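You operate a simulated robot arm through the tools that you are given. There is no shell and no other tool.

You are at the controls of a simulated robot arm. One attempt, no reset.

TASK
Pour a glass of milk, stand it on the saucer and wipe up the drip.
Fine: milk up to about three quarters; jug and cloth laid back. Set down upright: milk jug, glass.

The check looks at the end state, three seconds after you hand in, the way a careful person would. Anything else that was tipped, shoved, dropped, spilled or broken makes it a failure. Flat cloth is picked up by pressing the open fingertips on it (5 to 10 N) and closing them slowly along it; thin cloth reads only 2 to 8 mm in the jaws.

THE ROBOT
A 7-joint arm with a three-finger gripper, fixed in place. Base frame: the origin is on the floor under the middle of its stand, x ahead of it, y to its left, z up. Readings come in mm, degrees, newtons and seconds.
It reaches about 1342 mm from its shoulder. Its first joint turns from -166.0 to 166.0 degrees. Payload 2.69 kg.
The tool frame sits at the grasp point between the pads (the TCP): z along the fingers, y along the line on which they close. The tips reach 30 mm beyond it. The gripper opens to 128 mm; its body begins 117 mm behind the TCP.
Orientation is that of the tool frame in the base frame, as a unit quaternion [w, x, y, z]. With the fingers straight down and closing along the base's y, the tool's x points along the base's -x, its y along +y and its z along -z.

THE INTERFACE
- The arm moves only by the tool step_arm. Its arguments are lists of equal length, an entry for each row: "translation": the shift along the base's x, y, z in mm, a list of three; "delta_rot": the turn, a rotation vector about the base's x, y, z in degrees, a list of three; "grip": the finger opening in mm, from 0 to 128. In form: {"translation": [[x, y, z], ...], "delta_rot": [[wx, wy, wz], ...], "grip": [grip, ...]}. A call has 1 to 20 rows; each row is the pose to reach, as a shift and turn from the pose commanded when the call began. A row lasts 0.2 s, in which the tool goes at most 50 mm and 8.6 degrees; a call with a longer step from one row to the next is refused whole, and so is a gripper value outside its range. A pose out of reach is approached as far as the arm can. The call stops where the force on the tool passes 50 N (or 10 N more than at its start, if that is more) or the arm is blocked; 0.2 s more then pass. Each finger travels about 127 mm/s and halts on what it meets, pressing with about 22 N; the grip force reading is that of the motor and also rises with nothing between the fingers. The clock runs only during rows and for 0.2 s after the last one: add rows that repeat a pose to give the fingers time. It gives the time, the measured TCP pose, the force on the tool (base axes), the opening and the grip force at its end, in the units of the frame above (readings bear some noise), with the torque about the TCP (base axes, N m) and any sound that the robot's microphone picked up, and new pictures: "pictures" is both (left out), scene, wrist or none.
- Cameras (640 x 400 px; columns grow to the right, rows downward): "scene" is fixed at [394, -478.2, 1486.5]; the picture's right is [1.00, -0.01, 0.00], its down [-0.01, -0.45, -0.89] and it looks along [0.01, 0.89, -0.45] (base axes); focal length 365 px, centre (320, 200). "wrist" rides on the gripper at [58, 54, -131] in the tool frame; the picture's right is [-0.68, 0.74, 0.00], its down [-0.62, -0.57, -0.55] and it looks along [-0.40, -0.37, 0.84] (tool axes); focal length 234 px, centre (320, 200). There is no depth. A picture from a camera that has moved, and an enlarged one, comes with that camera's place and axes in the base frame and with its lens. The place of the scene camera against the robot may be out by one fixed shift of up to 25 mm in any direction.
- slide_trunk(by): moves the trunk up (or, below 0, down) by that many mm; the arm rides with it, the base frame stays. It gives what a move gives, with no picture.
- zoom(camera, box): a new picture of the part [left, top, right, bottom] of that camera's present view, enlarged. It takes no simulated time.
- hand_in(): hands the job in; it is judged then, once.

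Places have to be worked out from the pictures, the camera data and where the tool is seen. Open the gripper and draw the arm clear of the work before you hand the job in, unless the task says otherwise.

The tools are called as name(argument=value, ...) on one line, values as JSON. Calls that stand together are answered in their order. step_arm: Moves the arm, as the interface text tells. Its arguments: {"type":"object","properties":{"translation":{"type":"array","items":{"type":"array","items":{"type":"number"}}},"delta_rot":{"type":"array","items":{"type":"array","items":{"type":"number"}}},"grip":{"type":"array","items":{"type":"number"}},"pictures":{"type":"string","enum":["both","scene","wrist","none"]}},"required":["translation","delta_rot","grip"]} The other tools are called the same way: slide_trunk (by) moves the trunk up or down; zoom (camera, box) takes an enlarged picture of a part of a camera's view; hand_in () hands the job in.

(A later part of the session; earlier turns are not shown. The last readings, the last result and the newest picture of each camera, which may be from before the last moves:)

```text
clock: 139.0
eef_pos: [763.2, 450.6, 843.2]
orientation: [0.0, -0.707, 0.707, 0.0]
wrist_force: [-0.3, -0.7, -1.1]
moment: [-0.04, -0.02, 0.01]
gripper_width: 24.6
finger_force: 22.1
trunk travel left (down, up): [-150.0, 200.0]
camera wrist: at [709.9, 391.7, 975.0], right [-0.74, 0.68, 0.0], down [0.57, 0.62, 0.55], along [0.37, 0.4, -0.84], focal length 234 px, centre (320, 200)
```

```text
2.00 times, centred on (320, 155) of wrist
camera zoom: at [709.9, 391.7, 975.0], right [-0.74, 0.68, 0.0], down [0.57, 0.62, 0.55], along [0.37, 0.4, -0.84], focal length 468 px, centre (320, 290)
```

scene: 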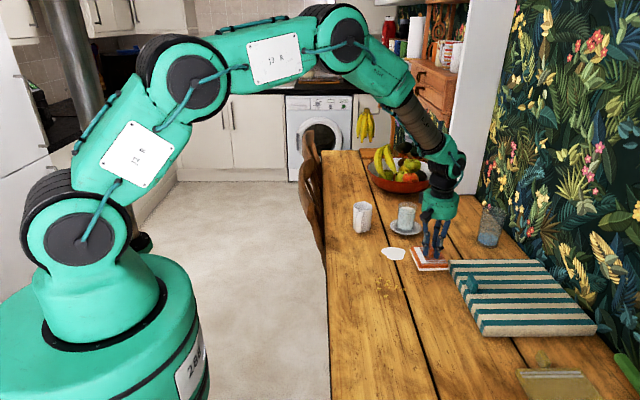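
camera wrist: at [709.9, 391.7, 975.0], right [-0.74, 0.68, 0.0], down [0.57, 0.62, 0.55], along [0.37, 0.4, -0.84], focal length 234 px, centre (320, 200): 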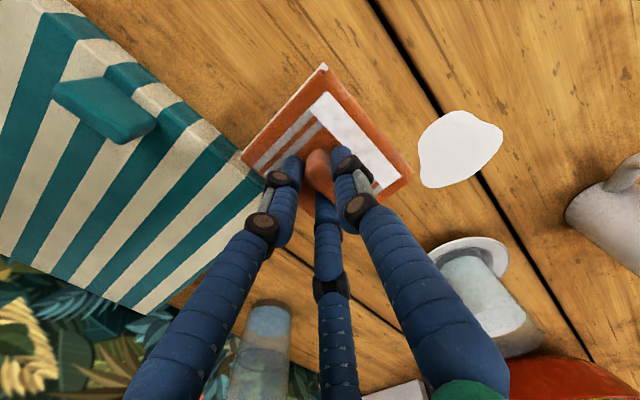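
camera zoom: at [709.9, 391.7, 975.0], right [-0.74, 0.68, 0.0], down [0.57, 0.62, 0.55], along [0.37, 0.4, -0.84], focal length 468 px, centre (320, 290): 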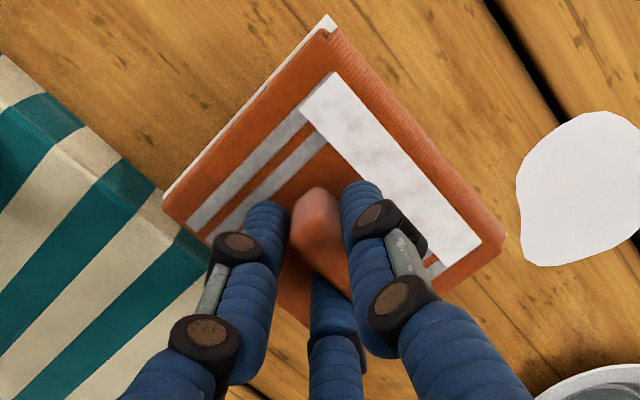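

The cloth lifts as one piece with a firm hold (24 mm, ≈1 N); the white is just its backing. I'll carry it over the spill.

step_arm(translation=[[-6, 6, 0], [-16, 17, 0], [-28, 29, 0], [-42, 44, 0], [-56, 58, 0], [-70, 73, 0], [-82, 85, 0], [-91, 94, 0], [-95, 99, 0], [-95, 99, 0]], delta_rot=[[0, 0, 0], [0, 0, 0], [0, 0, 0], [0, 0, 0], [0, 0, 0], [0, 0, 0], [0, 0, 0], [0, 0, 0], [0, 0, 0], [0, 0, 0]], grip=[0, 0, 0, 0, 0, 0, 0, 0, 0, 0], pictures="both")

zoom(camera="scene", box=[350, 205, 450, 285])

zoom(camera="wrist", box=[220, 55, 460, 255])

```text
clock: 141.2
eef_pos: [670.3, 552.3, 844.6]
orientation: [0.0, 0.708, -0.707, 0.0]
wrist_force: [0.2, -0.1, -1.1]
moment: [-0.02, -0.02, -0.02]
gripper_width: 24.2
finger_force: 22.0
trunk travel left (down, up): [-150.0, 200.0]
camera wrist: at [615.6, 493.0, 975.0], right [-0.74, 0.68, 0.0], down [0.57, 0.62, 0.55], along [0.37, 0.4, -0.84], focal length 234 px, centre (320, 200)
```

scene: 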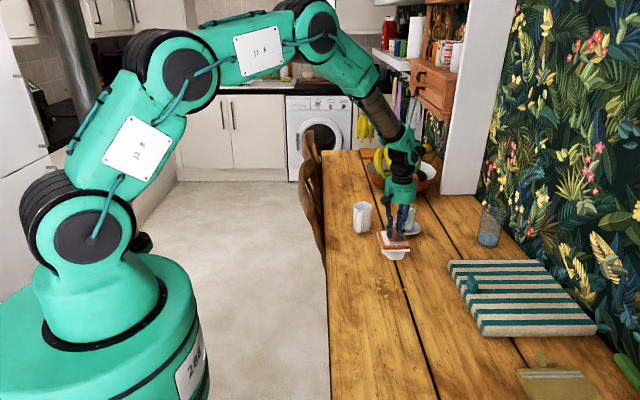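
wrist: 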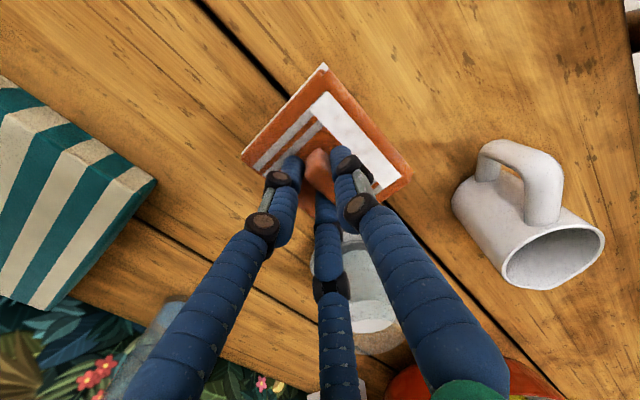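

```text
5.00 times, centred on (400, 245) of scene
camera zoom: at [394.0, -478.2, 1486.5], right [1.0, -0.01, 0.0], down [-0.01, -0.45, -0.89], along [0.01, 0.89, -0.45], focal length 1827 px, centre (-80, -25)
```

zoom: 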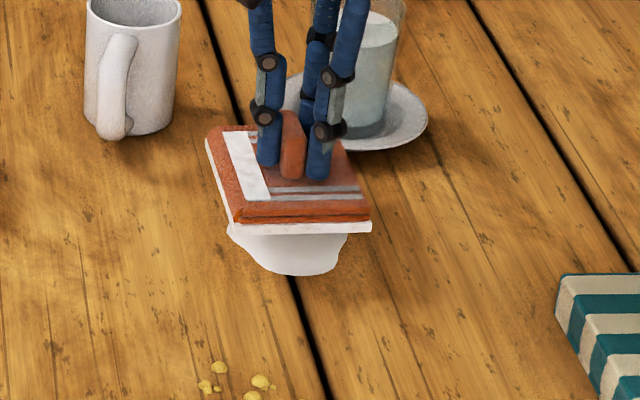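

```text
2.00 times, centred on (340, 155) of wrist
camera zoom: at [615.6, 493.0, 975.0], right [-0.74, 0.68, 0.0], down [0.57, 0.62, 0.55], along [0.37, 0.4, -0.84], focal length 468 px, centre (280, 290)
```

zoom: 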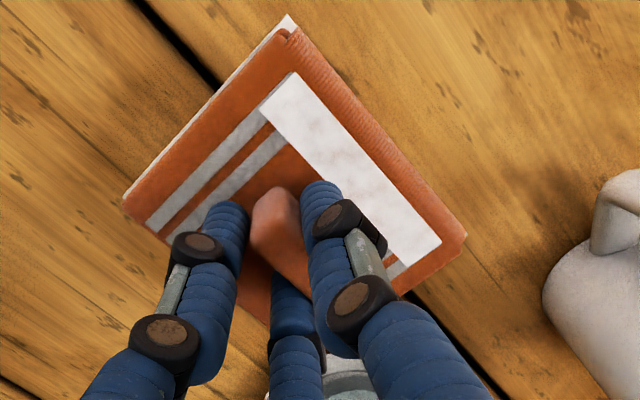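

The cloth is centred above the spill. Lowering to just above the table, then pressing gently.

step_arm(translation=[[0, -2, -10], [0, -2, -20], [0, -2, -30], [0, -2, -36], [0, -2, -38], [0, -2, -38]], delta_rot=[[0, 0, 0], [0, 0, 0], [0, 0, 0], [0, 0, 0], [0, 0, 0], [0, 0, 0]], grip=[0, 0, 0, 0, 0, 0], pictures="none")

step_arm(translation=[[0, 0, -1], [0, 0, -2], [0, 0, -2]], delta_rot=[[0, 0, 0], [0, 0, 0], [0, 0, 0]], grip=[0, 0, 0], pictures="scene")

zoom(camera="scene", box=[350, 205, 450, 285])

```text
clock: 142.6
eef_pos: [668.6, 550.0, 804.0]
orientation: [0.0, 0.708, -0.707, 0.0]
wrist_force: [-0.3, -0.6, 0.1]
moment: [0.02, 0.01, 0.01]
gripper_width: 24.3
finger_force: 22.1
trunk travel left (down, up): [-150.0, 200.0]
```

```text
clock: 143.4
eef_pos: [670.6, 549.1, 803.3]
orientation: [-0.001, -0.707, 0.707, 0.0]
wrist_force: [-2.8, 2.1, 5.5]
moment: [0.0, 0.2, -0.04]
gripper_width: 24.2
finger_force: 22.3
trunk travel left (down, up): [-150.0, 200.0]
```

scene: 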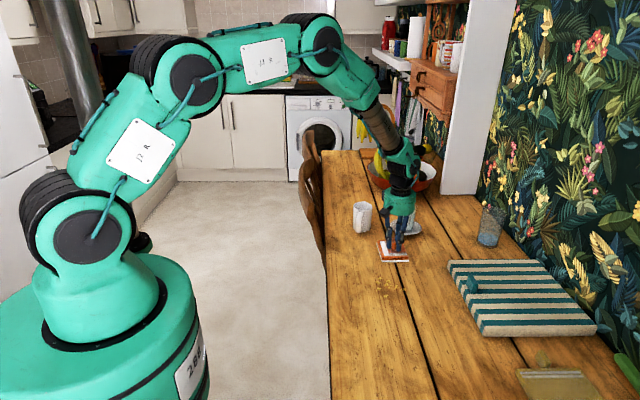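

```text
5.00 times, centred on (400, 245) of scene
camera zoom: at [394.0, -478.2, 1486.5], right [1.0, -0.01, 0.0], down [-0.01, -0.45, -0.89], along [0.01, 0.89, -0.45], focal length 1827 px, centre (-80, -25)
```

zoom: 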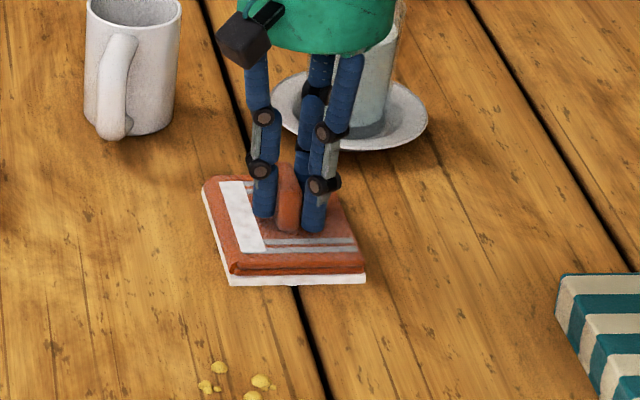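

Pressing at 5.5 N with the spill fully under the cloth. Now wiping strokes along x and y.

step_arm(translation=[[8, 0, 0], [16, 0, 0], [24, 0, 0], [16, 0, 0], [8, 0, 0], [0, 0, 0], [-8, 0, 0], [-16, 0, 0], [-24, 0, 0], [-16, 0, 0], [-8, 0, 0], [0, 0, 0], [0, 8, 0], [0, 15, 0], [0, 8, 0], [0, 0, 0], [0, -8, 0], [0, -16, 0], [0, -8, 0], [0, 0, 0]], delta_rot=[[0, 0, 0], [0, 0, 0], [0, 0, 0], [0, 0, 0], [0, 0, 0], [0, 0, 0], [0, 0, 0], [0, 0, 0], [0, 0, 0], [0, 0, 0], [0, 0, 0], [0, 0, 0], [0, 0, 0], [0, 0, 0], [0, 0, 0], [0, 0, 0], [0, 0, 0], [0, 0, 0], [0, 0, 0], [0, 0, 0]], grip=[0, 0, 0, 0, 0, 0, 0, 0, 0, 0, 0, 0, 0, 0, 0, 0, 0, 0, 0, 0], pictures="both")

zoom(camera="scene", box=[350, 205, 450, 285])

```text
clock: 147.6
eef_pos: [669.3, 548.6, 803.3]
orientation: [0.0, -0.707, 0.707, 0.0]
wrist_force: [-0.3, -2.8, 7.1]
moment: [-0.06, 0.12, 0.05]
gripper_width: 24.1
finger_force: 22.4
trunk travel left (down, up): [-150.0, 200.0]
camera wrist: at [615.2, 489.0, 934.7], right [-0.74, 0.68, 0.0], down [0.57, 0.62, 0.55], along [0.37, 0.4, -0.84], focal length 234 px, centre (320, 200)
```

scene: 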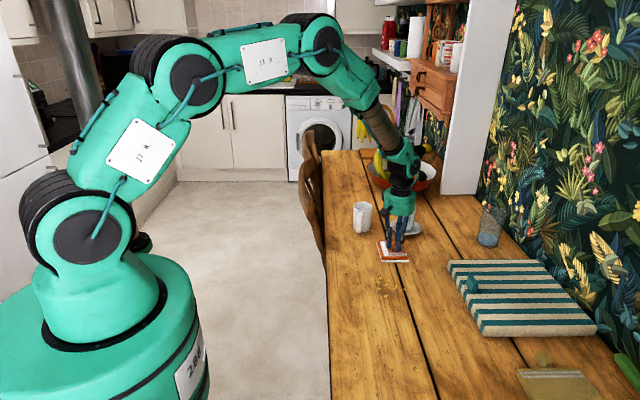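
wrist: 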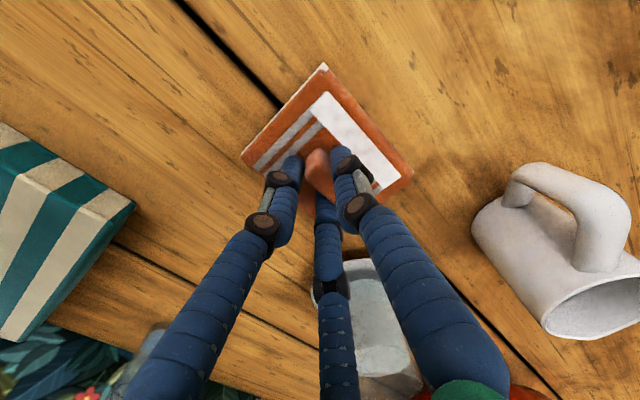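

```text
5.00 times, centred on (400, 245) of scene
camera zoom: at [394.0, -478.2, 1486.5], right [1.0, -0.01, 0.0], down [-0.01, -0.45, -0.89], along [0.01, 0.89, -0.45], focal length 1827 px, centre (-80, -25)
```

zoom: 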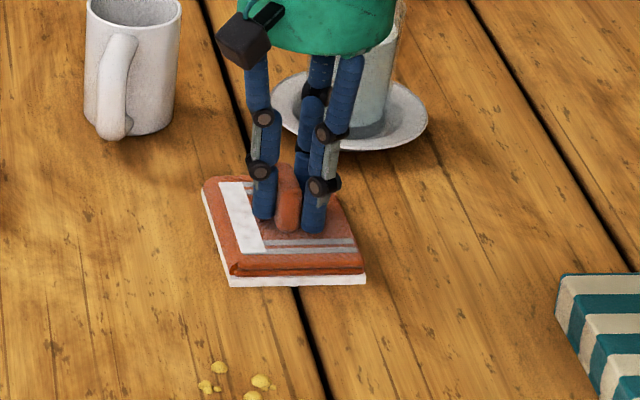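

Strokes done at about 7 N. I'll lift the cloth and move it aside to see whether the spill is gone.

step_arm(translation=[[0, 0, 6], [0, 0, 15], [0, 0, 28], [0, 0, 42], [15, -15, 42], [32, -33, 42], [50, -52, 42], [68, -70, 42], [84, -86, 42], [97, -98, 42], [97, -98, 42]], delta_rot=[[0, 0, 0], [0, 0, 0], [0, 0, 0], [0, 0, 0], [0, 0, 0], [0, 0, 0], [0, 0, 0], [0, 0, 0], [0, 0, 0], [0, 0, 0], [0, 0, 0]], grip=[0, 0, 0, 0, 0, 0, 0, 0, 0, 0, 0], pictures="both")

zoom(camera="scene", box=[340, 195, 460, 295])

zoom(camera="wrist", box=[220, 40, 560, 280])

```text
clock: 150.0
eef_pos: [764.7, 450.6, 846.0]
orientation: [0.0, 0.707, -0.707, 0.001]
wrist_force: [0.0, -0.7, -0.7]
moment: [0.05, 0.02, -0.01]
gripper_width: 23.9
finger_force: 21.7
trunk travel left (down, up): [-150.0, 200.0]
camera wrist: at [711.4, 391.5, 977.6], right [-0.74, 0.68, 0.0], down [0.57, 0.62, 0.55], along [0.37, 0.4, -0.84], focal length 234 px, centre (320, 200)
```

scene: 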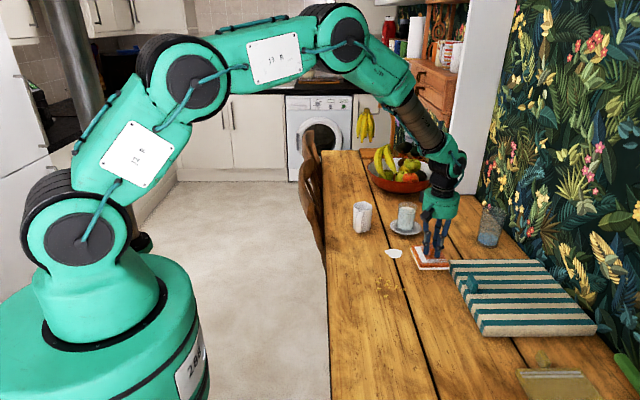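
wrist: 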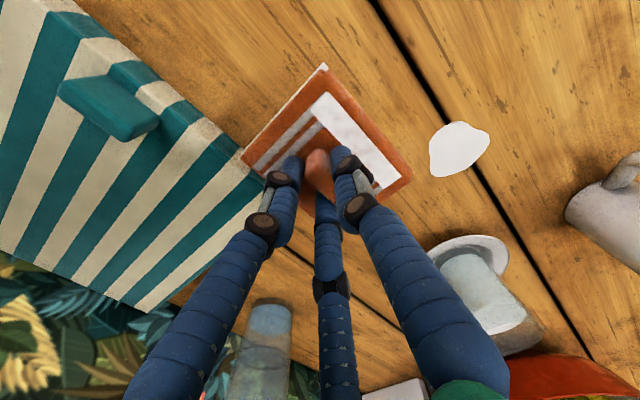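

```text
4.00 times, centred on (400, 245) of scene
camera zoom: at [394.0, -478.2, 1486.5], right [1.0, -0.01, 0.0], down [-0.01, -0.45, -0.89], along [0.01, 0.89, -0.45], focal length 1461 px, centre (0, 20)
```

zoom: 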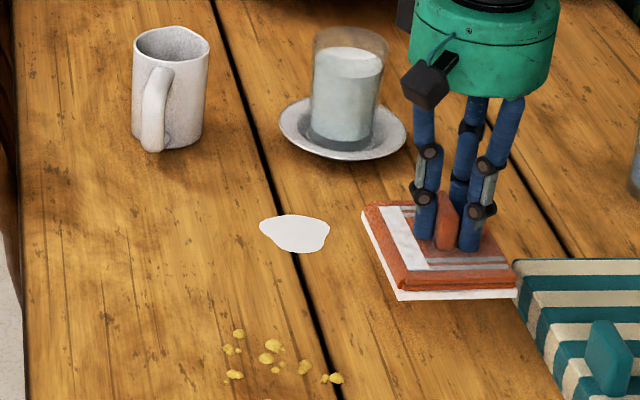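

```text
1.67 times, centred on (390, 160) of wrist
camera zoom: at [711.4, 391.5, 977.6], right [-0.74, 0.68, 0.0], down [0.57, 0.62, 0.55], along [0.37, 0.4, -0.84], focal length 390 px, centre (203, 267)
```

zoom: 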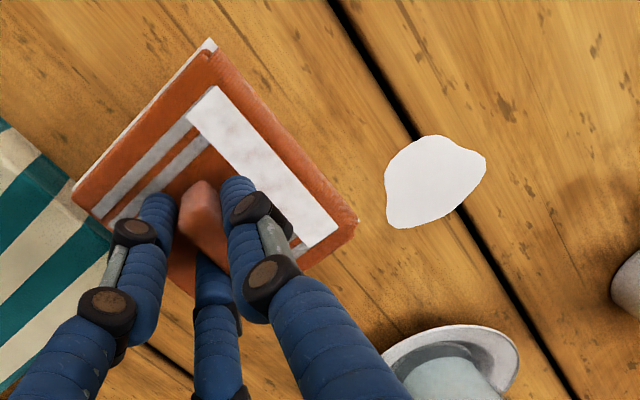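

The spill has shrunk by about a third, so it needs more wiping. I'll go back and repeat with more strokes.

step_arm(translation=[[-16, 16, 0], [-36, 36, 0], [-56, 57, 0], [-76, 77, 0], [-90, 91, 0], [-97, 98, 0], [-97, 98, -14], [-97, 98, -28], [-97, 98, -38], [-97, 98, -42.3], [-97, 98, -42.3]], delta_rot=[[0, 0, 0], [0, 0, 0], [0, 0, 0], [0, 0, 0], [0, 0, 0], [0, 0, 0], [0, 0, 0], [0, 0, 0], [0, 0, 0], [0, 0, 0], [0, 0, 0]], grip=[0, 0, 0, 0, 0, 0, 0, 0, 0, 0, 0], pictures="none")

step_arm(translation=[[12, 0, 0], [24, 0, 0], [12, 0, 0], [0, 0, 0], [-12, 0, 0], [-24, 0, 0], [-12, 0, 0], [0, 0, 0], [12, 0, 0], [24, 0, 0], [12, 0, 0], [0, 0, 0], [-12, 0, 0], [-24, 0, 0], [-12, 0, 0], [0, 0, 0], [0, 12, 0], [0, 0, 0], [0, -12, 0], [0, 0, 0]], delta_rot=[[0, 0, 0], [0, 0, 0], [0, 0, 0], [0, 0, 0], [0, 0, 0], [0, 0, 0], [0, 0, 0], [0, 0, 0], [0, 0, 0], [0, 0, 0], [0, 0, 0], [0, 0, 0], [0, 0, 0], [0, 0, 0], [0, 0, 0], [0, 0, 0], [0, 0, 0], [0, 0, 0], [0, 0, 0], [0, 0, 0]], grip=[0, 0, 0, 0, 0, 0, 0, 0, 0, 0, 0, 0, 0, 0, 0, 0, 0, 0, 0, 0], pictures="none")

step_arm(translation=[[12, 0, 0], [24, 0, 0], [12, 0, 0], [0, 0, 0], [-12, 0, 0], [-24, 0, 0], [-12, 0, 0], [0, 0, 0], [12, 0, 0], [24, 0, 0], [12, 0, 0], [0, 0, 0], [-12, 0, 0], [-24, 0, 0], [-12, 0, 0], [0, 0, 0], [0, 12, 0], [0, 0, 0], [0, -12, 0], [0, 0, 0]], delta_rot=[[0, 0, 0], [0, 0, 0], [0, 0, 0], [0, 0, 0], [0, 0, 0], [0, 0, 0], [0, 0, 0], [0, 0, 0], [0, 0, 0], [0, 0, 0], [0, 0, 0], [0, 0, 0], [0, 0, 0], [0, 0, 0], [0, 0, 0], [0, 0, 0], [0, 0, 0], [0, 0, 0], [0, 0, 0], [0, 0, 0]], grip=[0, 0, 0, 0, 0, 0, 0, 0, 0, 0, 0, 0, 0, 0, 0, 0, 0, 0, 0, 0], pictures="scene")

```text
clock: 152.4
eef_pos: [669.8, 548.5, 803.8]
orientation: [0.0, -0.707, 0.707, 0.0]
wrist_force: [-0.1, 0.0, 2.3]
moment: [-0.03, 0.11, -0.06]
gripper_width: 24.5
finger_force: 22.1
trunk travel left (down, up): [-150.0, 200.0]
```

```text
clock: 156.6
eef_pos: [670.1, 546.9, 803.7]
orientation: [-0.001, -0.706, 0.708, 0.001]
wrist_force: [0.3, -0.6, -1.1]
moment: [0.06, 0.02, 0.01]
gripper_width: 24.5
finger_force: 22.4
trunk travel left (down, up): [-150.0, 200.0]
```

```text
clock: 160.8
eef_pos: [668.5, 548.5, 801.7]
orientation: [0.0, -0.707, 0.707, 0.001]
wrist_force: [-0.7, -0.2, 1.2]
moment: [0.02, 0.08, -0.04]
gripper_width: 24.3
finger_force: 22.1
trunk travel left (down, up): [-150.0, 200.0]
```

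scene: 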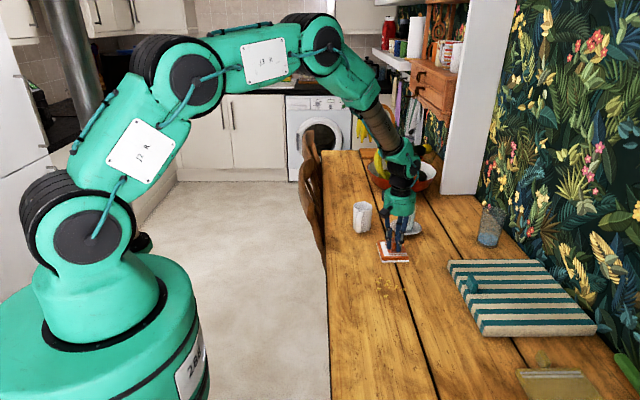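

The pressing force dropped to near zero, so those strokes were too light. I'll press down until the force is about 6–8 N and repeat.

step_arm(translation=[[0, 0, -0.8], [0, 0, -1.5], [0, 0, -1.5]], delta_rot=[[0, 0, 0], [0, 0, 0], [0, 0, 0]], grip=[0, 0, 0], pictures="none")

```text
clock: 161.6
eef_pos: [668.8, 548.3, 802.3]
orientation: [0.0, -0.707, 0.707, 0.001]
wrist_force: [0.5, -1.6, 11.4]
moment: [-0.17, 0.13, 0.05]
gripper_width: 24.2
finger_force: 22.1
trunk travel left (down, up): [-150.0, 200.0]
```

Pressing at 11 N; I'll ease slightly and wipe along x and y again.

step_arm(translation=[[8, 0, 0.3], [16, 0, 0.3], [24, 0, 0.3], [16, 0, 0.3], [8, 0, 0.3], [0, 0, 0.3], [-8, 0, 0.3], [-16, 0, 0.3], [-24, 0, 0.3], [-16, 0, 0.3], [-8, 0, 0.3], [0, 0, 0.3], [0, 8, 0.3], [0, 15, 0.3], [0, 8, 0.3], [0, 0, 0.3], [0, -8, 0.3], [0, -16, 0.3], [0, -8, 0.3], [0, 0, 0.3]], delta_rot=[[0, 0, 0], [0, 0, 0], [0, 0, 0], [0, 0, 0], [0, 0, 0], [0, 0, 0], [0, 0, 0], [0, 0, 0], [0, 0, 0], [0, 0, 0], [0, 0, 0], [0, 0, 0], [0, 0, 0], [0, 0, 0], [0, 0, 0], [0, 0, 0], [0, 0, 0], [0, 0, 0], [0, 0, 0], [0, 0, 0]], grip=[0, 0, 0, 0, 0, 0, 0, 0, 0, 0, 0, 0, 0, 0, 0, 0, 0, 0, 0, 0], pictures="none")

step_arm(translation=[[8, 0, 0], [16, 0, 0], [24, 0, 0], [16, 0, 0], [8, 0, 0], [0, 0, 0], [-8, 0, 0], [-16, 0, 0], [-24, 0, 0], [-16, 0, 0], [-8, 0, 0], [0, 0, 0], [0, 8, 0], [0, 15, 0], [0, 8, 0], [0, 0, 0], [0, -8, 0], [0, -16, 0], [0, -8, 0], [0, 0, 0]], delta_rot=[[0, 0, 0], [0, 0, 0], [0, 0, 0], [0, 0, 0], [0, 0, 0], [0, 0, 0], [0, 0, 0], [0, 0, 0], [0, 0, 0], [0, 0, 0], [0, 0, 0], [0, 0, 0], [0, 0, 0], [0, 0, 0], [0, 0, 0], [0, 0, 0], [0, 0, 0], [0, 0, 0], [0, 0, 0], [0, 0, 0]], grip=[0, 0, 0, 0, 0, 0, 0, 0, 0, 0, 0, 0, 0, 0, 0, 0, 0, 0, 0, 0], pictures="scene")

```text
clock: 165.8
eef_pos: [669.1, 546.1, 802.1]
orientation: [0.0, -0.707, 0.707, 0.0]
wrist_force: [-0.2, -11.6, 22.1]
moment: [-0.38, 0.12, 0.14]
gripper_width: 24.2
finger_force: 22.2
trunk travel left (down, up): [-150.0, 200.0]
```

```text
clock: 170.0
eef_pos: [667.8, 548.4, 802.2]
orientation: [0.0, -0.707, 0.708, 0.0]
wrist_force: [1.5, -4.9, 12.3]
moment: [-0.26, 0.09, 0.05]
gripper_width: 24.5
finger_force: 21.8
trunk travel left (down, up): [-150.0, 200.0]
```

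scene: 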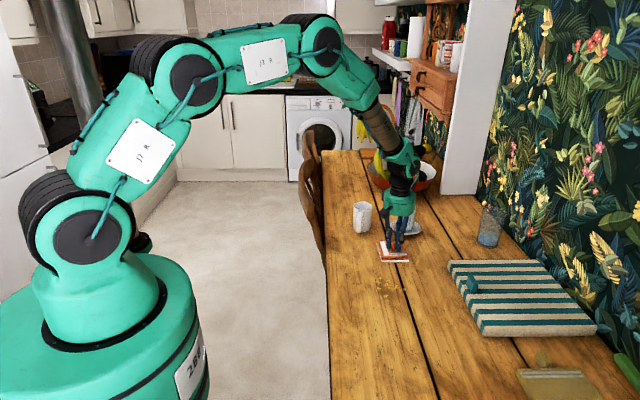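

Firm strokes were made this time (12–22 N). Lifting aside again to check.

step_arm(translation=[[0, 0, 4], [0, 0, 12], [0, 0, 26], [0, 0, 42], [15, -15, 42], [32, -33, 42], [50, -52, 42], [68, -70, 42], [84, -86, 42], [97, -98, 42], [97, -98, 42]], delta_rot=[[0, 0, 0], [0, 0, 0], [0, 0, 0], [0, 0, 0], [0, 0, 0], [0, 0, 0], [0, 0, 0], [0, 0, 0], [0, 0, 0], [0, 0, 0], [0, 0, 0]], grip=[0, 0, 0, 0, 0, 0, 0, 0, 0, 0, 0], pictures="both")

zoom(camera="scene", box=[340, 195, 460, 295])

zoom(camera="wrist", box=[220, 40, 560, 280])

```text
clock: 172.4
eef_pos: [764.7, 450.4, 841.4]
orientation: [0.0, 0.707, -0.707, 0.0]
wrist_force: [-0.8, -0.8, -0.2]
moment: [0.01, -0.06, 0.03]
gripper_width: 24.2
finger_force: 22.7
trunk travel left (down, up): [-150.0, 200.0]
camera wrist: at [712.3, 392.2, 974.1], right [-0.74, 0.68, 0.0], down [0.57, 0.62, 0.55], along [0.37, 0.4, -0.84], focal length 234 px, centre (320, 200)
```

scene: 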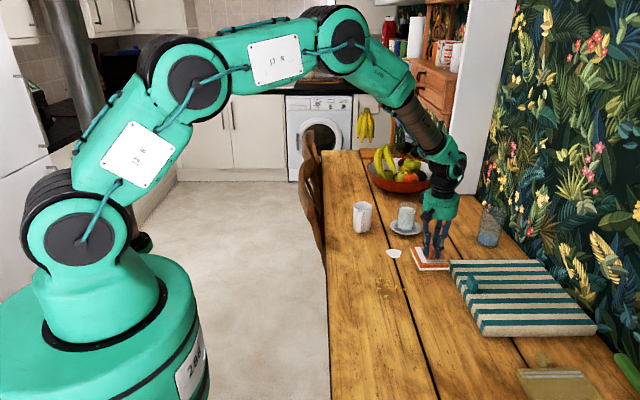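
wrist: 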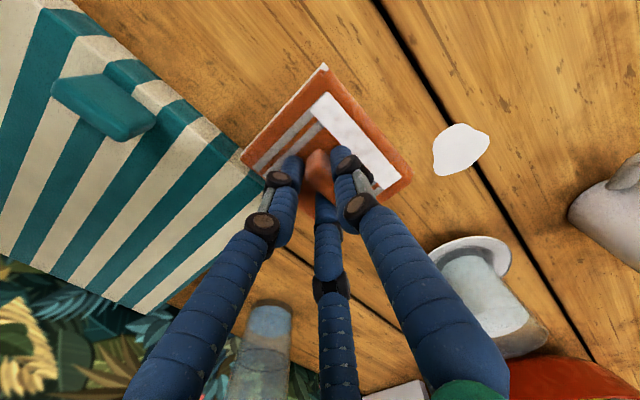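

```text
4.00 times, centred on (400, 245) of scene
camera zoom: at [394.0, -478.2, 1486.5], right [1.0, -0.01, 0.0], down [-0.01, -0.45, -0.89], along [0.01, 0.89, -0.45], focal length 1461 px, centre (0, 20)
```

zoom: 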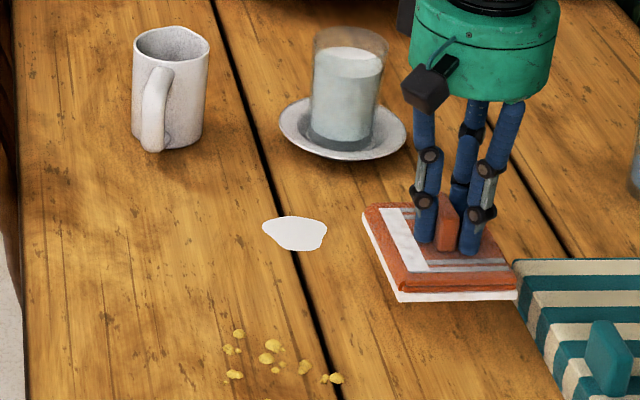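

```text
1.67 times, centred on (390, 160) of wrist
camera zoom: at [712.3, 392.2, 974.1], right [-0.74, 0.68, 0.0], down [0.57, 0.62, 0.55], along [0.37, 0.4, -0.84], focal length 390 px, centre (203, 267)
```

zoom: 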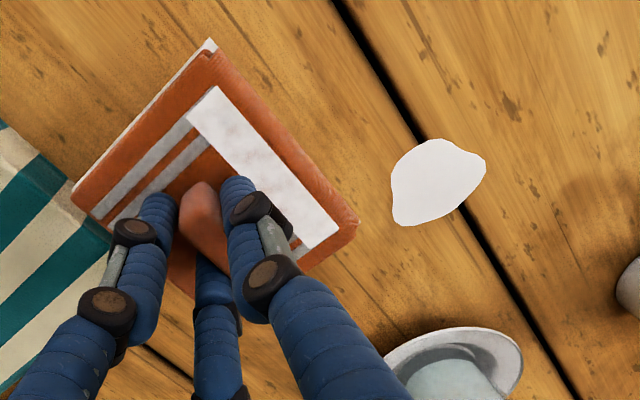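

It shrank only a little more; the effective round was at about 6 N, while too-heavy strokes seem to stick. I'll return and control the press to about 6 N.

step_arm(translation=[[-16, 16, 0], [-36, 36, 0], [-56, 57, 0], [-76, 77, 0], [-90, 91, 0], [-97, 98, 0], [-97, 98, -14], [-97, 98, -28], [-97, 98, -37], [-97, 98, -40], [-97, 98, -40]], delta_rot=[[0, 0, 0], [0, 0, 0], [0, 0, 0], [0, 0, 0], [0, 0, 0], [0, 0, 0], [0, 0, 0], [0, 0, 0], [0, 0, 0], [0, 0, 0], [0, 0, 0]], grip=[0, 0, 0, 0, 0, 0, 0, 0, 0, 0, 0], pictures="none")

step_arm(translation=[[0, 0, -0.5], [0, 0, -1], [0, 0, -1]], delta_rot=[[0, 0, 0], [0, 0, 0], [0, 0, 0]], grip=[0, 0, 0], pictures="none")

```text
clock: 174.8
eef_pos: [669.7, 549.3, 803.2]
orientation: [0.0, 0.708, -0.706, 0.0]
wrist_force: [-0.5, -0.1, -0.4]
moment: [-0.03, 0.02, -0.02]
gripper_width: 24.2
finger_force: 22.2
trunk travel left (down, up): [-150.0, 200.0]
```

```text
clock: 175.6
eef_pos: [670.2, 548.2, 802.9]
orientation: [0.0, -0.707, 0.707, 0.0]
wrist_force: [0.0, -0.6, -0.9]
moment: [-0.03, -0.02, -0.02]
gripper_width: 24.5
finger_force: 22.3
trunk travel left (down, up): [-150.0, 200.0]
```

Not touching yet; continuing down in small steps.

step_arm(translation=[[0, 0, -0.5], [0, 0, -1], [0, 0, -1]], delta_rot=[[0, 0, 0], [0, 0, 0], [0, 0, 0]], grip=[0, 0, 0], pictures="none")

```text
clock: 176.4
eef_pos: [669.1, 549.3, 802.0]
orientation: [0.001, 0.707, -0.707, 0.0]
wrist_force: [1.2, 0.0, 2.8]
moment: [0.02, 0.05, -0.02]
gripper_width: 24.2
finger_force: 21.7
trunk travel left (down, up): [-150.0, 200.0]
```

Light contact at 3 N. A touch more, then strokes of moderate length.

step_arm(translation=[[0, 0, -0.4], [8, 0, -0.4], [16, 0, -0.4], [24, 0, -0.4], [16, 0, -0.4], [8, 0, -0.4], [0, 0, -0.4], [-8, 0, -0.4], [-16, 0, -0.4], [-24, 0, -0.4], [-16, 0, -0.4], [-8, 0, -0.4], [0, 0, -0.4]], delta_rot=[[0, 0, 0], [0, 0, 0], [0, 0, 0], [0, 0, 0], [0, 0, 0], [0, 0, 0], [0, 0, 0], [0, 0, 0], [0, 0, 0], [0, 0, 0], [0, 0, 0], [0, 0, 0], [0, 0, 0]], grip=[0, 0, 0, 0, 0, 0, 0, 0, 0, 0, 0, 0, 0], pictures="wrist")

zoom(camera="scene", box=[350, 205, 450, 285])

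```text
clock: 179.2
eef_pos: [669.7, 547.9, 801.4]
orientation: [0.0, -0.707, 0.707, 0.001]
wrist_force: [-3.0, 0.2, 5.7]
moment: [0.0, 0.13, -0.03]
gripper_width: 24.2
finger_force: 21.8
trunk travel left (down, up): [-150.0, 200.0]
camera wrist: at [615.1, 489.6, 933.4], right [-0.74, 0.68, 0.0], down [0.57, 0.62, 0.55], along [0.37, 0.4, -0.84], focal length 234 px, centre (320, 200)
```

wrist: 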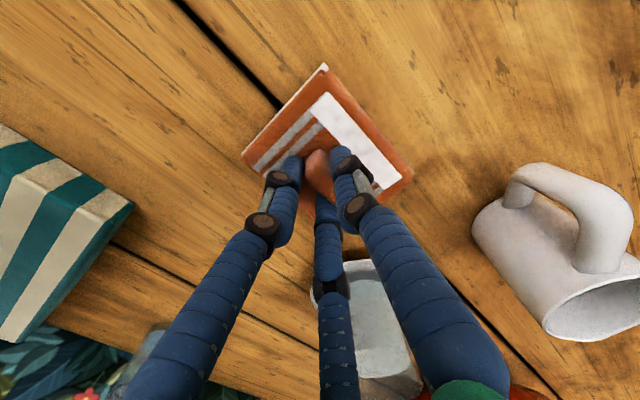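

```text
5.00 times, centred on (400, 245) of scene
camera zoom: at [394.0, -478.2, 1486.5], right [1.0, -0.01, 0.0], down [-0.01, -0.45, -0.89], along [0.01, 0.89, -0.45], focal length 1827 px, centre (-80, -25)
```

zoom: 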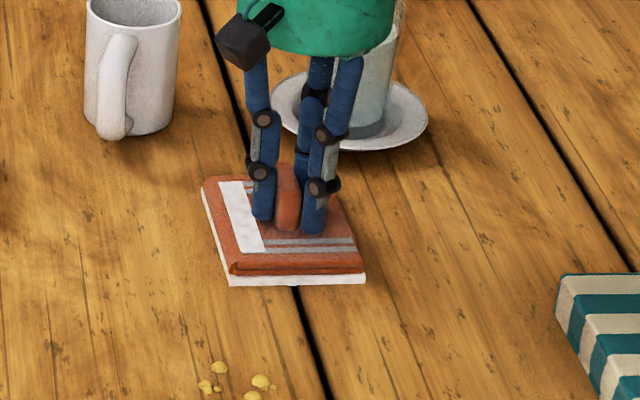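

Force is 5.7 N with sliding friction felt, which is good. Continuing with more strokes at this pressure.

step_arm(translation=[[8, 0, 0], [16, 0, 0], [24, 0, 0], [32, 0, 0], [24, 0, 0], [16, 0, 0], [8, 0, 0], [0, 0, 0], [-8, 0, 0], [-16, 0, 0], [-24, 0, 0], [-32, 0, 0], [-24, 0, 0], [-16, 0, 0], [-8, 0, 0], [0, 0, 0], [8, 0, 0], [16, 0, 0], [8, 0, 0], [0, 0, 0]], delta_rot=[[0, 0, 0], [0, 0, 0], [0, 0, 0], [0, 0, 0], [0, 0, 0], [0, 0, 0], [0, 0, 0], [0, 0, 0], [0, 0, 0], [0, 0, 0], [0, 0, 0], [0, 0, 0], [0, 0, 0], [0, 0, 0], [0, 0, 0], [0, 0, 0], [0, 0, 0], [0, 0, 0], [0, 0, 0], [0, 0, 0]], grip=[0, 0, 0, 0, 0, 0, 0, 0, 0, 0, 0, 0, 0, 0, 0, 0, 0, 0, 0, 0], pictures="none")

step_arm(translation=[[0, 8, 0], [0, 15, 0], [0, 8, 0], [0, 0, 0], [0, -8, 0], [0, -16, 0], [0, -24, 0], [0, -32, 0], [0, -24, 0], [0, -16, 0], [0, -8, 0], [0, 0, 0], [0, 8, 0], [0, 15, 0], [0, 8, 0], [0, 0, 0], [0, -8, 0], [0, -16, 0], [0, -8, 0], [0, 0, 0]], delta_rot=[[0, 0, 0], [0, 0, 0], [0, 0, 0], [0, 0, 0], [0, 0, 0], [0, 0, 0], [0, 0, 0], [0, 0, 0], [0, 0, 0], [0, 0, 0], [0, 0, 0], [0, 0, 0], [0, 0, 0], [0, 0, 0], [0, 0, 0], [0, 0, 0], [0, 0, 0], [0, 0, 0], [0, 0, 0], [0, 0, 0]], grip=[0, 0, 0, 0, 0, 0, 0, 0, 0, 0, 0, 0, 0, 0, 0, 0, 0, 0, 0, 0], pictures="none")

step_arm(translation=[[0, 0, 4], [0, 0, 12], [0, 0, 26], [0, 0, 42], [15, -15, 42], [32, -33, 42], [50, -52, 42], [68, -70, 42], [84, -86, 42], [97, -98, 42], [97, -98, 42]], delta_rot=[[0, 0, 0], [0, 0, 0], [0, 0, 0], [0, 0, 0], [0, 0, 0], [0, 0, 0], [0, 0, 0], [0, 0, 0], [0, 0, 0], [0, 0, 0], [0, 0, 0]], grip=[0, 0, 0, 0, 0, 0, 0, 0, 0, 0, 0], pictures="both")

zoom(camera="scene", box=[340, 195, 460, 295])

```text
clock: 183.4
eef_pos: [670.4, 549.0, 800.9]
orientation: [0.0, 0.707, -0.707, 0.0]
wrist_force: [-0.2, -0.4, 3.8]
moment: [0.03, 0.06, 0.02]
gripper_width: 24.4
finger_force: 22.0
trunk travel left (down, up): [-150.0, 200.0]
```

```text
clock: 187.6
eef_pos: [669.0, 547.6, 801.3]
orientation: [0.001, -0.707, 0.707, 0.001]
wrist_force: [1.3, -6.6, 12.7]
moment: [-0.14, 0.08, 0.03]
gripper_width: 23.9
finger_force: 22.3
trunk travel left (down, up): [-150.0, 200.0]
```

```text
clock: 190.0
eef_pos: [766.0, 448.7, 843.6]
orientation: [0.0, 0.707, -0.707, 0.0]
wrist_force: [0.3, -0.1, -0.9]
moment: [0.03, 0.02, 0.01]
gripper_width: 24.3
finger_force: 21.9
trunk travel left (down, up): [-150.0, 200.0]
camera wrist: at [713.1, 390.5, 974.4], right [-0.74, 0.68, 0.0], down [0.57, 0.62, 0.55], along [0.37, 0.4, -0.84], focal length 234 px, centre (320, 200)
```

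scene: 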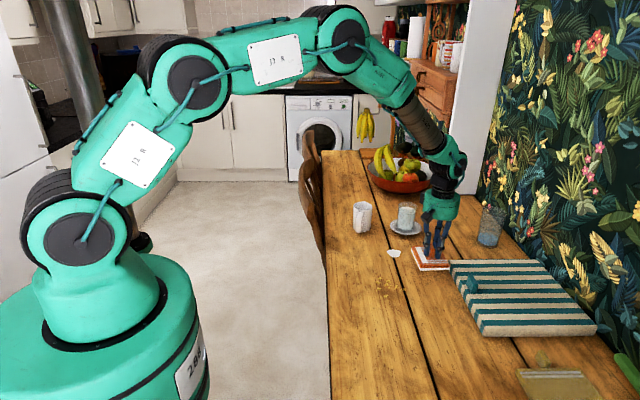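
wrist: 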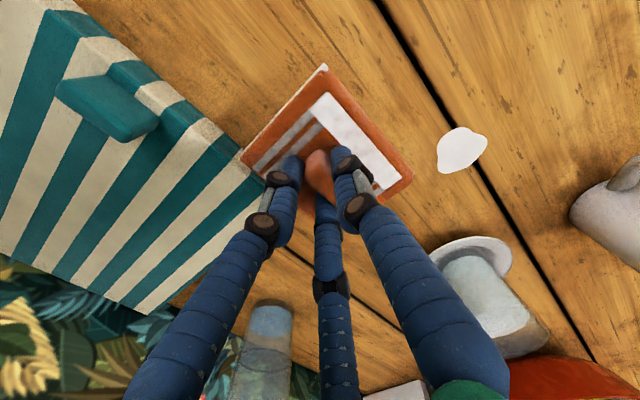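

```text
4.00 times, centred on (400, 245) of scene
camera zoom: at [394.0, -478.2, 1486.5], right [1.0, -0.01, 0.0], down [-0.01, -0.45, -0.89], along [0.01, 0.89, -0.45], focal length 1461 px, centre (0, 20)
```

zoom: 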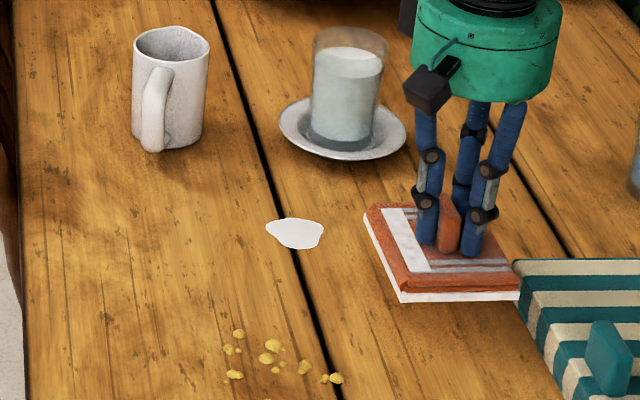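

Progress correlates with newly covered ground, so it seems only the area right under the grip is cleaned. I'll raster the grip point over the whole original spill (x 628–710, y 512–585), starting at one corner.

step_arm(translation=[[-15, 16, 0], [-30, 32, 0], [-45, 49, 0], [-60, 65, 0], [-60, 65, -14], [-60, 65, -28], [-60, 65, -38], [-60, 65, -41.2], [-60, 65, -41.6], [-60, 65, -41.6]], delta_rot=[[0, 0, 0], [0, 0, 0], [0, 0, 0], [0, 0, 0], [0, 0, 0], [0, 0, 0], [0, 0, 0], [0, 0, 0], [0, 0, 0], [0, 0, 0]], grip=[0, 0, 0, 0, 0, 0, 0, 0, 0, 0], pictures="none")

```text
clock: 192.2
eef_pos: [706.3, 516.4, 801.3]
orientation: [-0.001, -0.707, 0.707, 0.001]
wrist_force: [0.3, -0.3, -0.5]
moment: [0.02, 0.03, 0.02]
gripper_width: 24.4
finger_force: 22.1
trunk travel left (down, up): [-150.0, 200.0]
```

step_arm(translation=[[0, 0, -0.5], [0, 0, -1], [0, 0, -1.4], [0, 0, -1.4]], delta_rot=[[0, 0, 0], [0, 0, 0], [0, 0, 0], [0, 0, 0]], grip=[0, 0, 0, 0], pictures="none")

```text
clock: 193.2
eef_pos: [705.1, 515.5, 801.6]
orientation: [0.0, 0.708, -0.707, 0.0]
wrist_force: [2.4, -3.7, 6.3]
moment: [-0.12, 0.03, 0.04]
gripper_width: 24.2
finger_force: 22.2
trunk travel left (down, up): [-150.0, 200.0]
```

Contact at 6.3 N. First two raster lines.

step_arm(translation=[[-10, 0, 0], [-20, 0, 0], [-30, 0, 0], [-40, 0, 0], [-50, 0, 0], [-60, 0, 0], [-70, 0, 0], [-80, 0, 0], [-80, 6, 0], [-80, 12, 0], [-70, 12, 0], [-60, 12, 0], [-50, 12, 0], [-40, 12, 0], [-30, 12, 0], [-20, 12, 0], [-10, 12, 0], [0, 12, 0], [0, 18, 0], [0, 24, 0]], delta_rot=[[0, 0, 0], [0, 0, 0], [0, 0, 0], [0, 0, 0], [0, 0, 0], [0, 0, 0], [0, 0, 0], [0, 0, 0], [0, 0, 0], [0, 0, 0], [0, 0, 0], [0, 0, 0], [0, 0, 0], [0, 0, 0], [0, 0, 0], [0, 0, 0], [0, 0, 0], [0, 0, 0], [0, 0, 0], [0, 0, 0]], grip=[0, 0, 0, 0, 0, 0, 0, 0, 0, 0, 0, 0, 0, 0, 0, 0, 0, 0, 0, 0], pictures="none")

step_arm(translation=[[-10, 0, 0], [-20, 0, 0], [-30, 0, 0], [-40, 0, 0], [-50, 0, 0], [-60, 0, 0], [-70, 0, 0], [-80, 0, 0], [-80, 6, 0], [-80, 12, 0], [-70, 12, 0], [-60, 12, 0], [-50, 12, 0], [-40, 12, 0], [-30, 12, 0], [-20, 12, 0], [-10, 12, 0], [0, 12, 0], [0, 18, 0], [0, 24, 0]], delta_rot=[[0, 0, 0], [0, 0, 0], [0, 0, 0], [0, 0, 0], [0, 0, 0], [0, 0, 0], [0, 0, 0], [0, 0, 0], [0, 0, 0], [0, 0, 0], [0, 0, 0], [0, 0, 0], [0, 0, 0], [0, 0, 0], [0, 0, 0], [0, 0, 0], [0, 0, 0], [0, 0, 0], [0, 0, 0], [0, 0, 0]], grip=[0, 0, 0, 0, 0, 0, 0, 0, 0, 0, 0, 0, 0, 0, 0, 0, 0, 0, 0, 0], pictures="scene")

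zoom(camera="scene", box=[340, 195, 460, 295])

```text
clock: 197.4
eef_pos: [706.4, 539.3, 800.1]
orientation: [0.0, 0.707, -0.707, 0.0]
wrist_force: [0.8, -3.8, 7.2]
moment: [-0.14, 0.04, 0.04]
gripper_width: 24.5
finger_force: 21.6
trunk travel left (down, up): [-150.0, 200.0]
```

```text
clock: 201.6
eef_pos: [705.7, 562.4, 801.7]
orientation: [-0.001, 0.708, -0.707, 0.0]
wrist_force: [-0.8, 0.3, 0.8]
moment: [-0.01, 0.08, -0.06]
gripper_width: 24.2
finger_force: 21.8
trunk travel left (down, up): [-150.0, 200.0]
```

scene: 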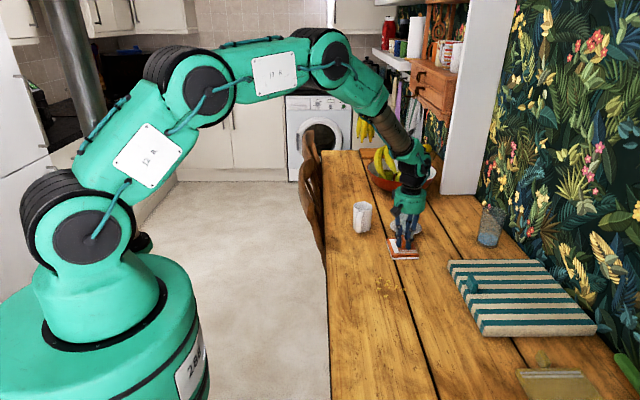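

```text
4.00 times, centred on (400, 245) of scene
camera zoom: at [394.0, -478.2, 1486.5], right [1.0, -0.01, 0.0], down [-0.01, -0.45, -0.89], along [0.01, 0.89, -0.45], focal length 1461 px, centre (0, 20)
```

zoom: 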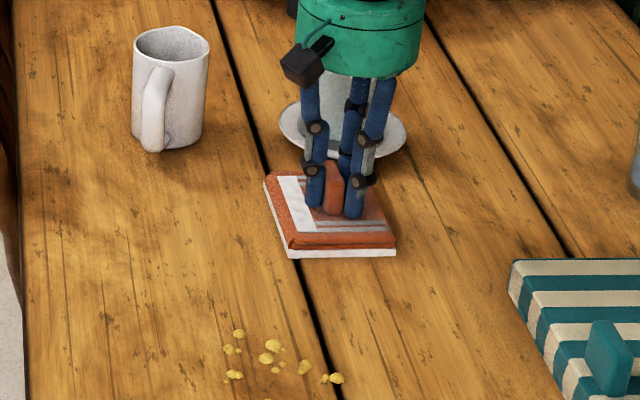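

Force has relaxed, so I'll add a little press and do the remaining lines (y≈562–584).

step_arm(translation=[[0, 0, -0.5], [0, 0, -0.8], [-10, 0, -0.8], [-20, 0, -0.8], [-30, 0, -0.8], [-40, 0, -0.8], [-50, 0, -0.8], [-60, 0, -0.8], [-70, 0, -0.8], [-80, 0, -0.8], [-80, 6, -0.8], [-80, 12, -0.8], [-70, 12, -0.8], [-60, 12, -0.8], [-50, 12, -0.8], [-40, 12, -0.8], [-30, 12, -0.8], [-20, 12, -0.8], [-10, 12, -0.8], [-4, 12, -0.8]], delta_rot=[[0, 0, 0], [0, 0, 0], [0, 0, 0], [0, 0, 0], [0, 0, 0], [0, 0, 0], [0, 0, 0], [0, 0, 0], [0, 0, 0], [0, 0, 0], [0, 0, 0], [0, 0, 0], [0, 0, 0], [0, 0, 0], [0, 0, 0], [0, 0, 0], [0, 0, 0], [0, 0, 0], [0, 0, 0], [0, 0, 0]], grip=[0, 0, 0, 0, 0, 0, 0, 0, 0, 0, 0, 0, 0, 0, 0, 0, 0, 0, 0, 0], pictures="none")

step_arm(translation=[[-6, 5, 0], [-14, 10, 0], [-24, 10, 0], [-34, 10, 0], [-44, 10, 0], [-54, 10, 0], [-64, 10, 0], [-74, 10, 0], [-74, 0, 0], [-74, -10, 0], [-74, -20, 0], [-74, -30, 0], [-74, -40, 0], [-74, -50, 0]], delta_rot=[[0, 0, 0], [0, 0, 0], [0, 0, 0], [0, 0, 0], [0, 0, 0], [0, 0, 0], [0, 0, 0], [0, 0, 0], [0, 0, 0], [0, 0, 0], [0, 0, 0], [0, 0, 0], [0, 0, 0], [0, 0, 0]], grip=[0, 0, 0, 0, 0, 0, 0, 0, 0, 0, 0, 0, 0, 0], pictures="scene")

zoom(camera="scene", box=[340, 195, 460, 295])

```text
clock: 205.8
eef_pos: [700.5, 573.8, 800.4]
orientation: [0.0, -0.707, 0.708, 0.0]
wrist_force: [-4.5, -1.6, 9.2]
moment: [-0.01, 0.28, 0.06]
gripper_width: 24.2
finger_force: 21.9
trunk travel left (down, up): [-150.0, 200.0]
```

```text
clock: 208.8
eef_pos: [627.6, 525.4, 800.7]
orientation: [0.0, 0.707, -0.707, 0.0]
wrist_force: [0.6, 2.8, 13.8]
moment: [0.11, 0.11, -0.07]
gripper_width: 24.0
finger_force: 21.9
trunk travel left (down, up): [-150.0, 200.0]
```

scene: 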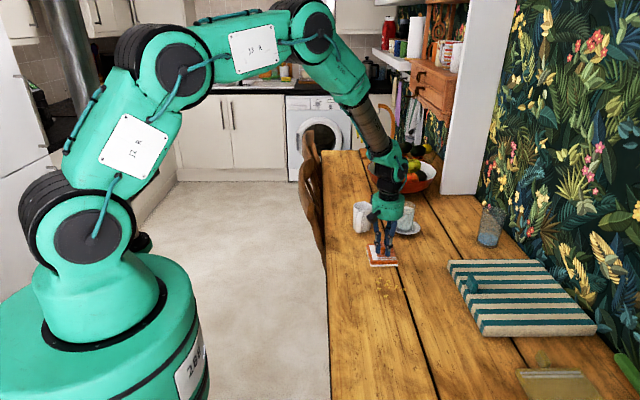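

```text
4.00 times, centred on (400, 245) of scene
camera zoom: at [394.0, -478.2, 1486.5], right [1.0, -0.01, 0.0], down [-0.01, -0.45, -0.89], along [0.01, 0.89, -0.45], focal length 1461 px, centre (0, 20)
```

zoom: 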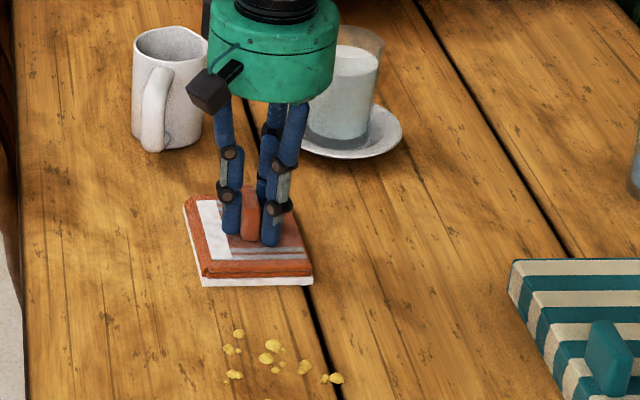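

No spill shows to the right of the cloth now. Lifting to inspect the whole area.

step_arm(translation=[[0, 0, 4], [0, 0, 12], [0, 0, 26], [0, 0, 42], [20, -12, 42], [45, -25, 42], [75, -40, 42], [105, -55, 42], [130, -68, 42], [138, -75, 42], [138, -75, 42]], delta_rot=[[0, 0, 0], [0, 0, 0], [0, 0, 0], [0, 0, 0], [0, 0, 0], [0, 0, 0], [0, 0, 0], [0, 0, 0], [0, 0, 0], [0, 0, 0], [0, 0, 0]], grip=[0, 0, 0, 0, 0, 0, 0, 0, 0, 0, 0], pictures="both")

zoom(camera="scene", box=[340, 195, 460, 295])

zoom(camera="wrist", box=[220, 40, 560, 280])

```text
clock: 211.2
eef_pos: [767.3, 450.0, 840.4]
orientation: [0.001, 0.707, -0.707, 0.0]
wrist_force: [0.8, 0.1, 0.0]
moment: [-0.02, 0.01, -0.02]
gripper_width: 24.2
finger_force: 22.1
trunk travel left (down, up): [-150.0, 200.0]
camera wrist: at [712.3, 390.9, 972.0], right [-0.74, 0.68, 0.0], down [0.57, 0.62, 0.55], along [0.37, 0.4, -0.84], focal length 234 px, centre (320, 200)
```

scene: 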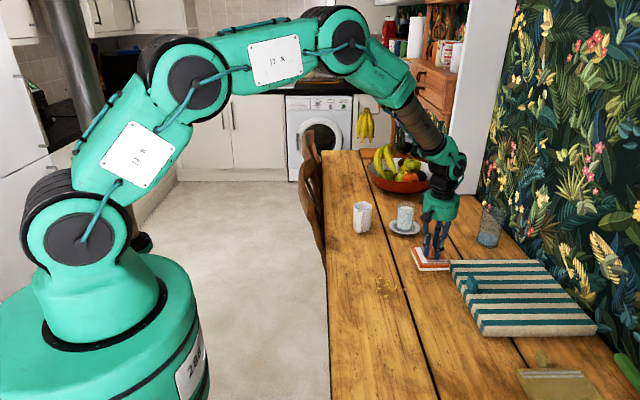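
wrist: 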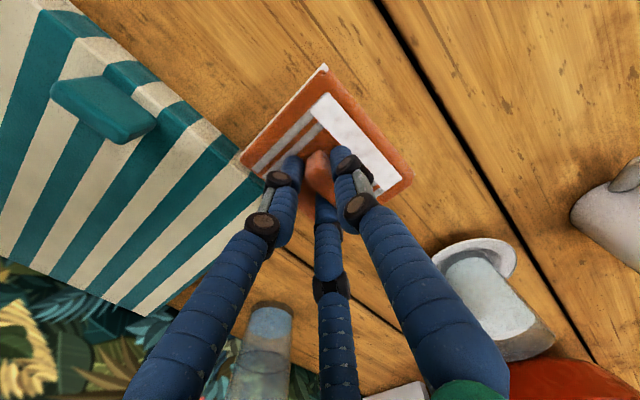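

```text
4.00 times, centred on (400, 245) of scene
camera zoom: at [394.0, -478.2, 1486.5], right [1.0, -0.01, 0.0], down [-0.01, -0.45, -0.89], along [0.01, 0.89, -0.45], focal length 1461 px, centre (0, 20)
```

zoom: 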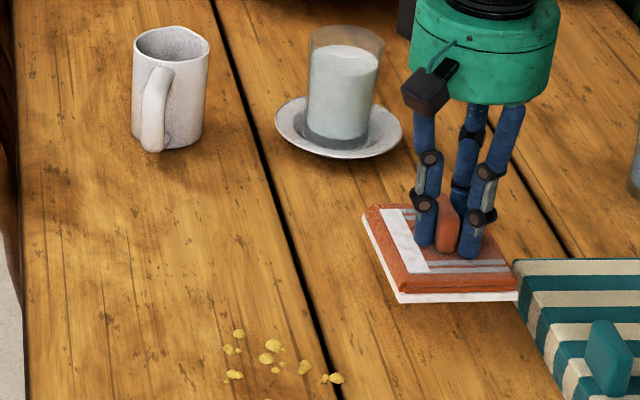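

```text
1.67 times, centred on (390, 160) of wrist
camera zoom: at [712.3, 390.9, 972.0], right [-0.74, 0.68, 0.0], down [0.57, 0.62, 0.55], along [0.37, 0.4, -0.84], focal length 390 px, centre (203, 267)
```

zoom: 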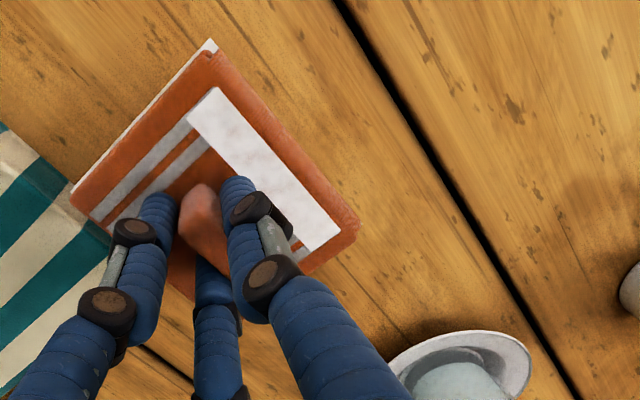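

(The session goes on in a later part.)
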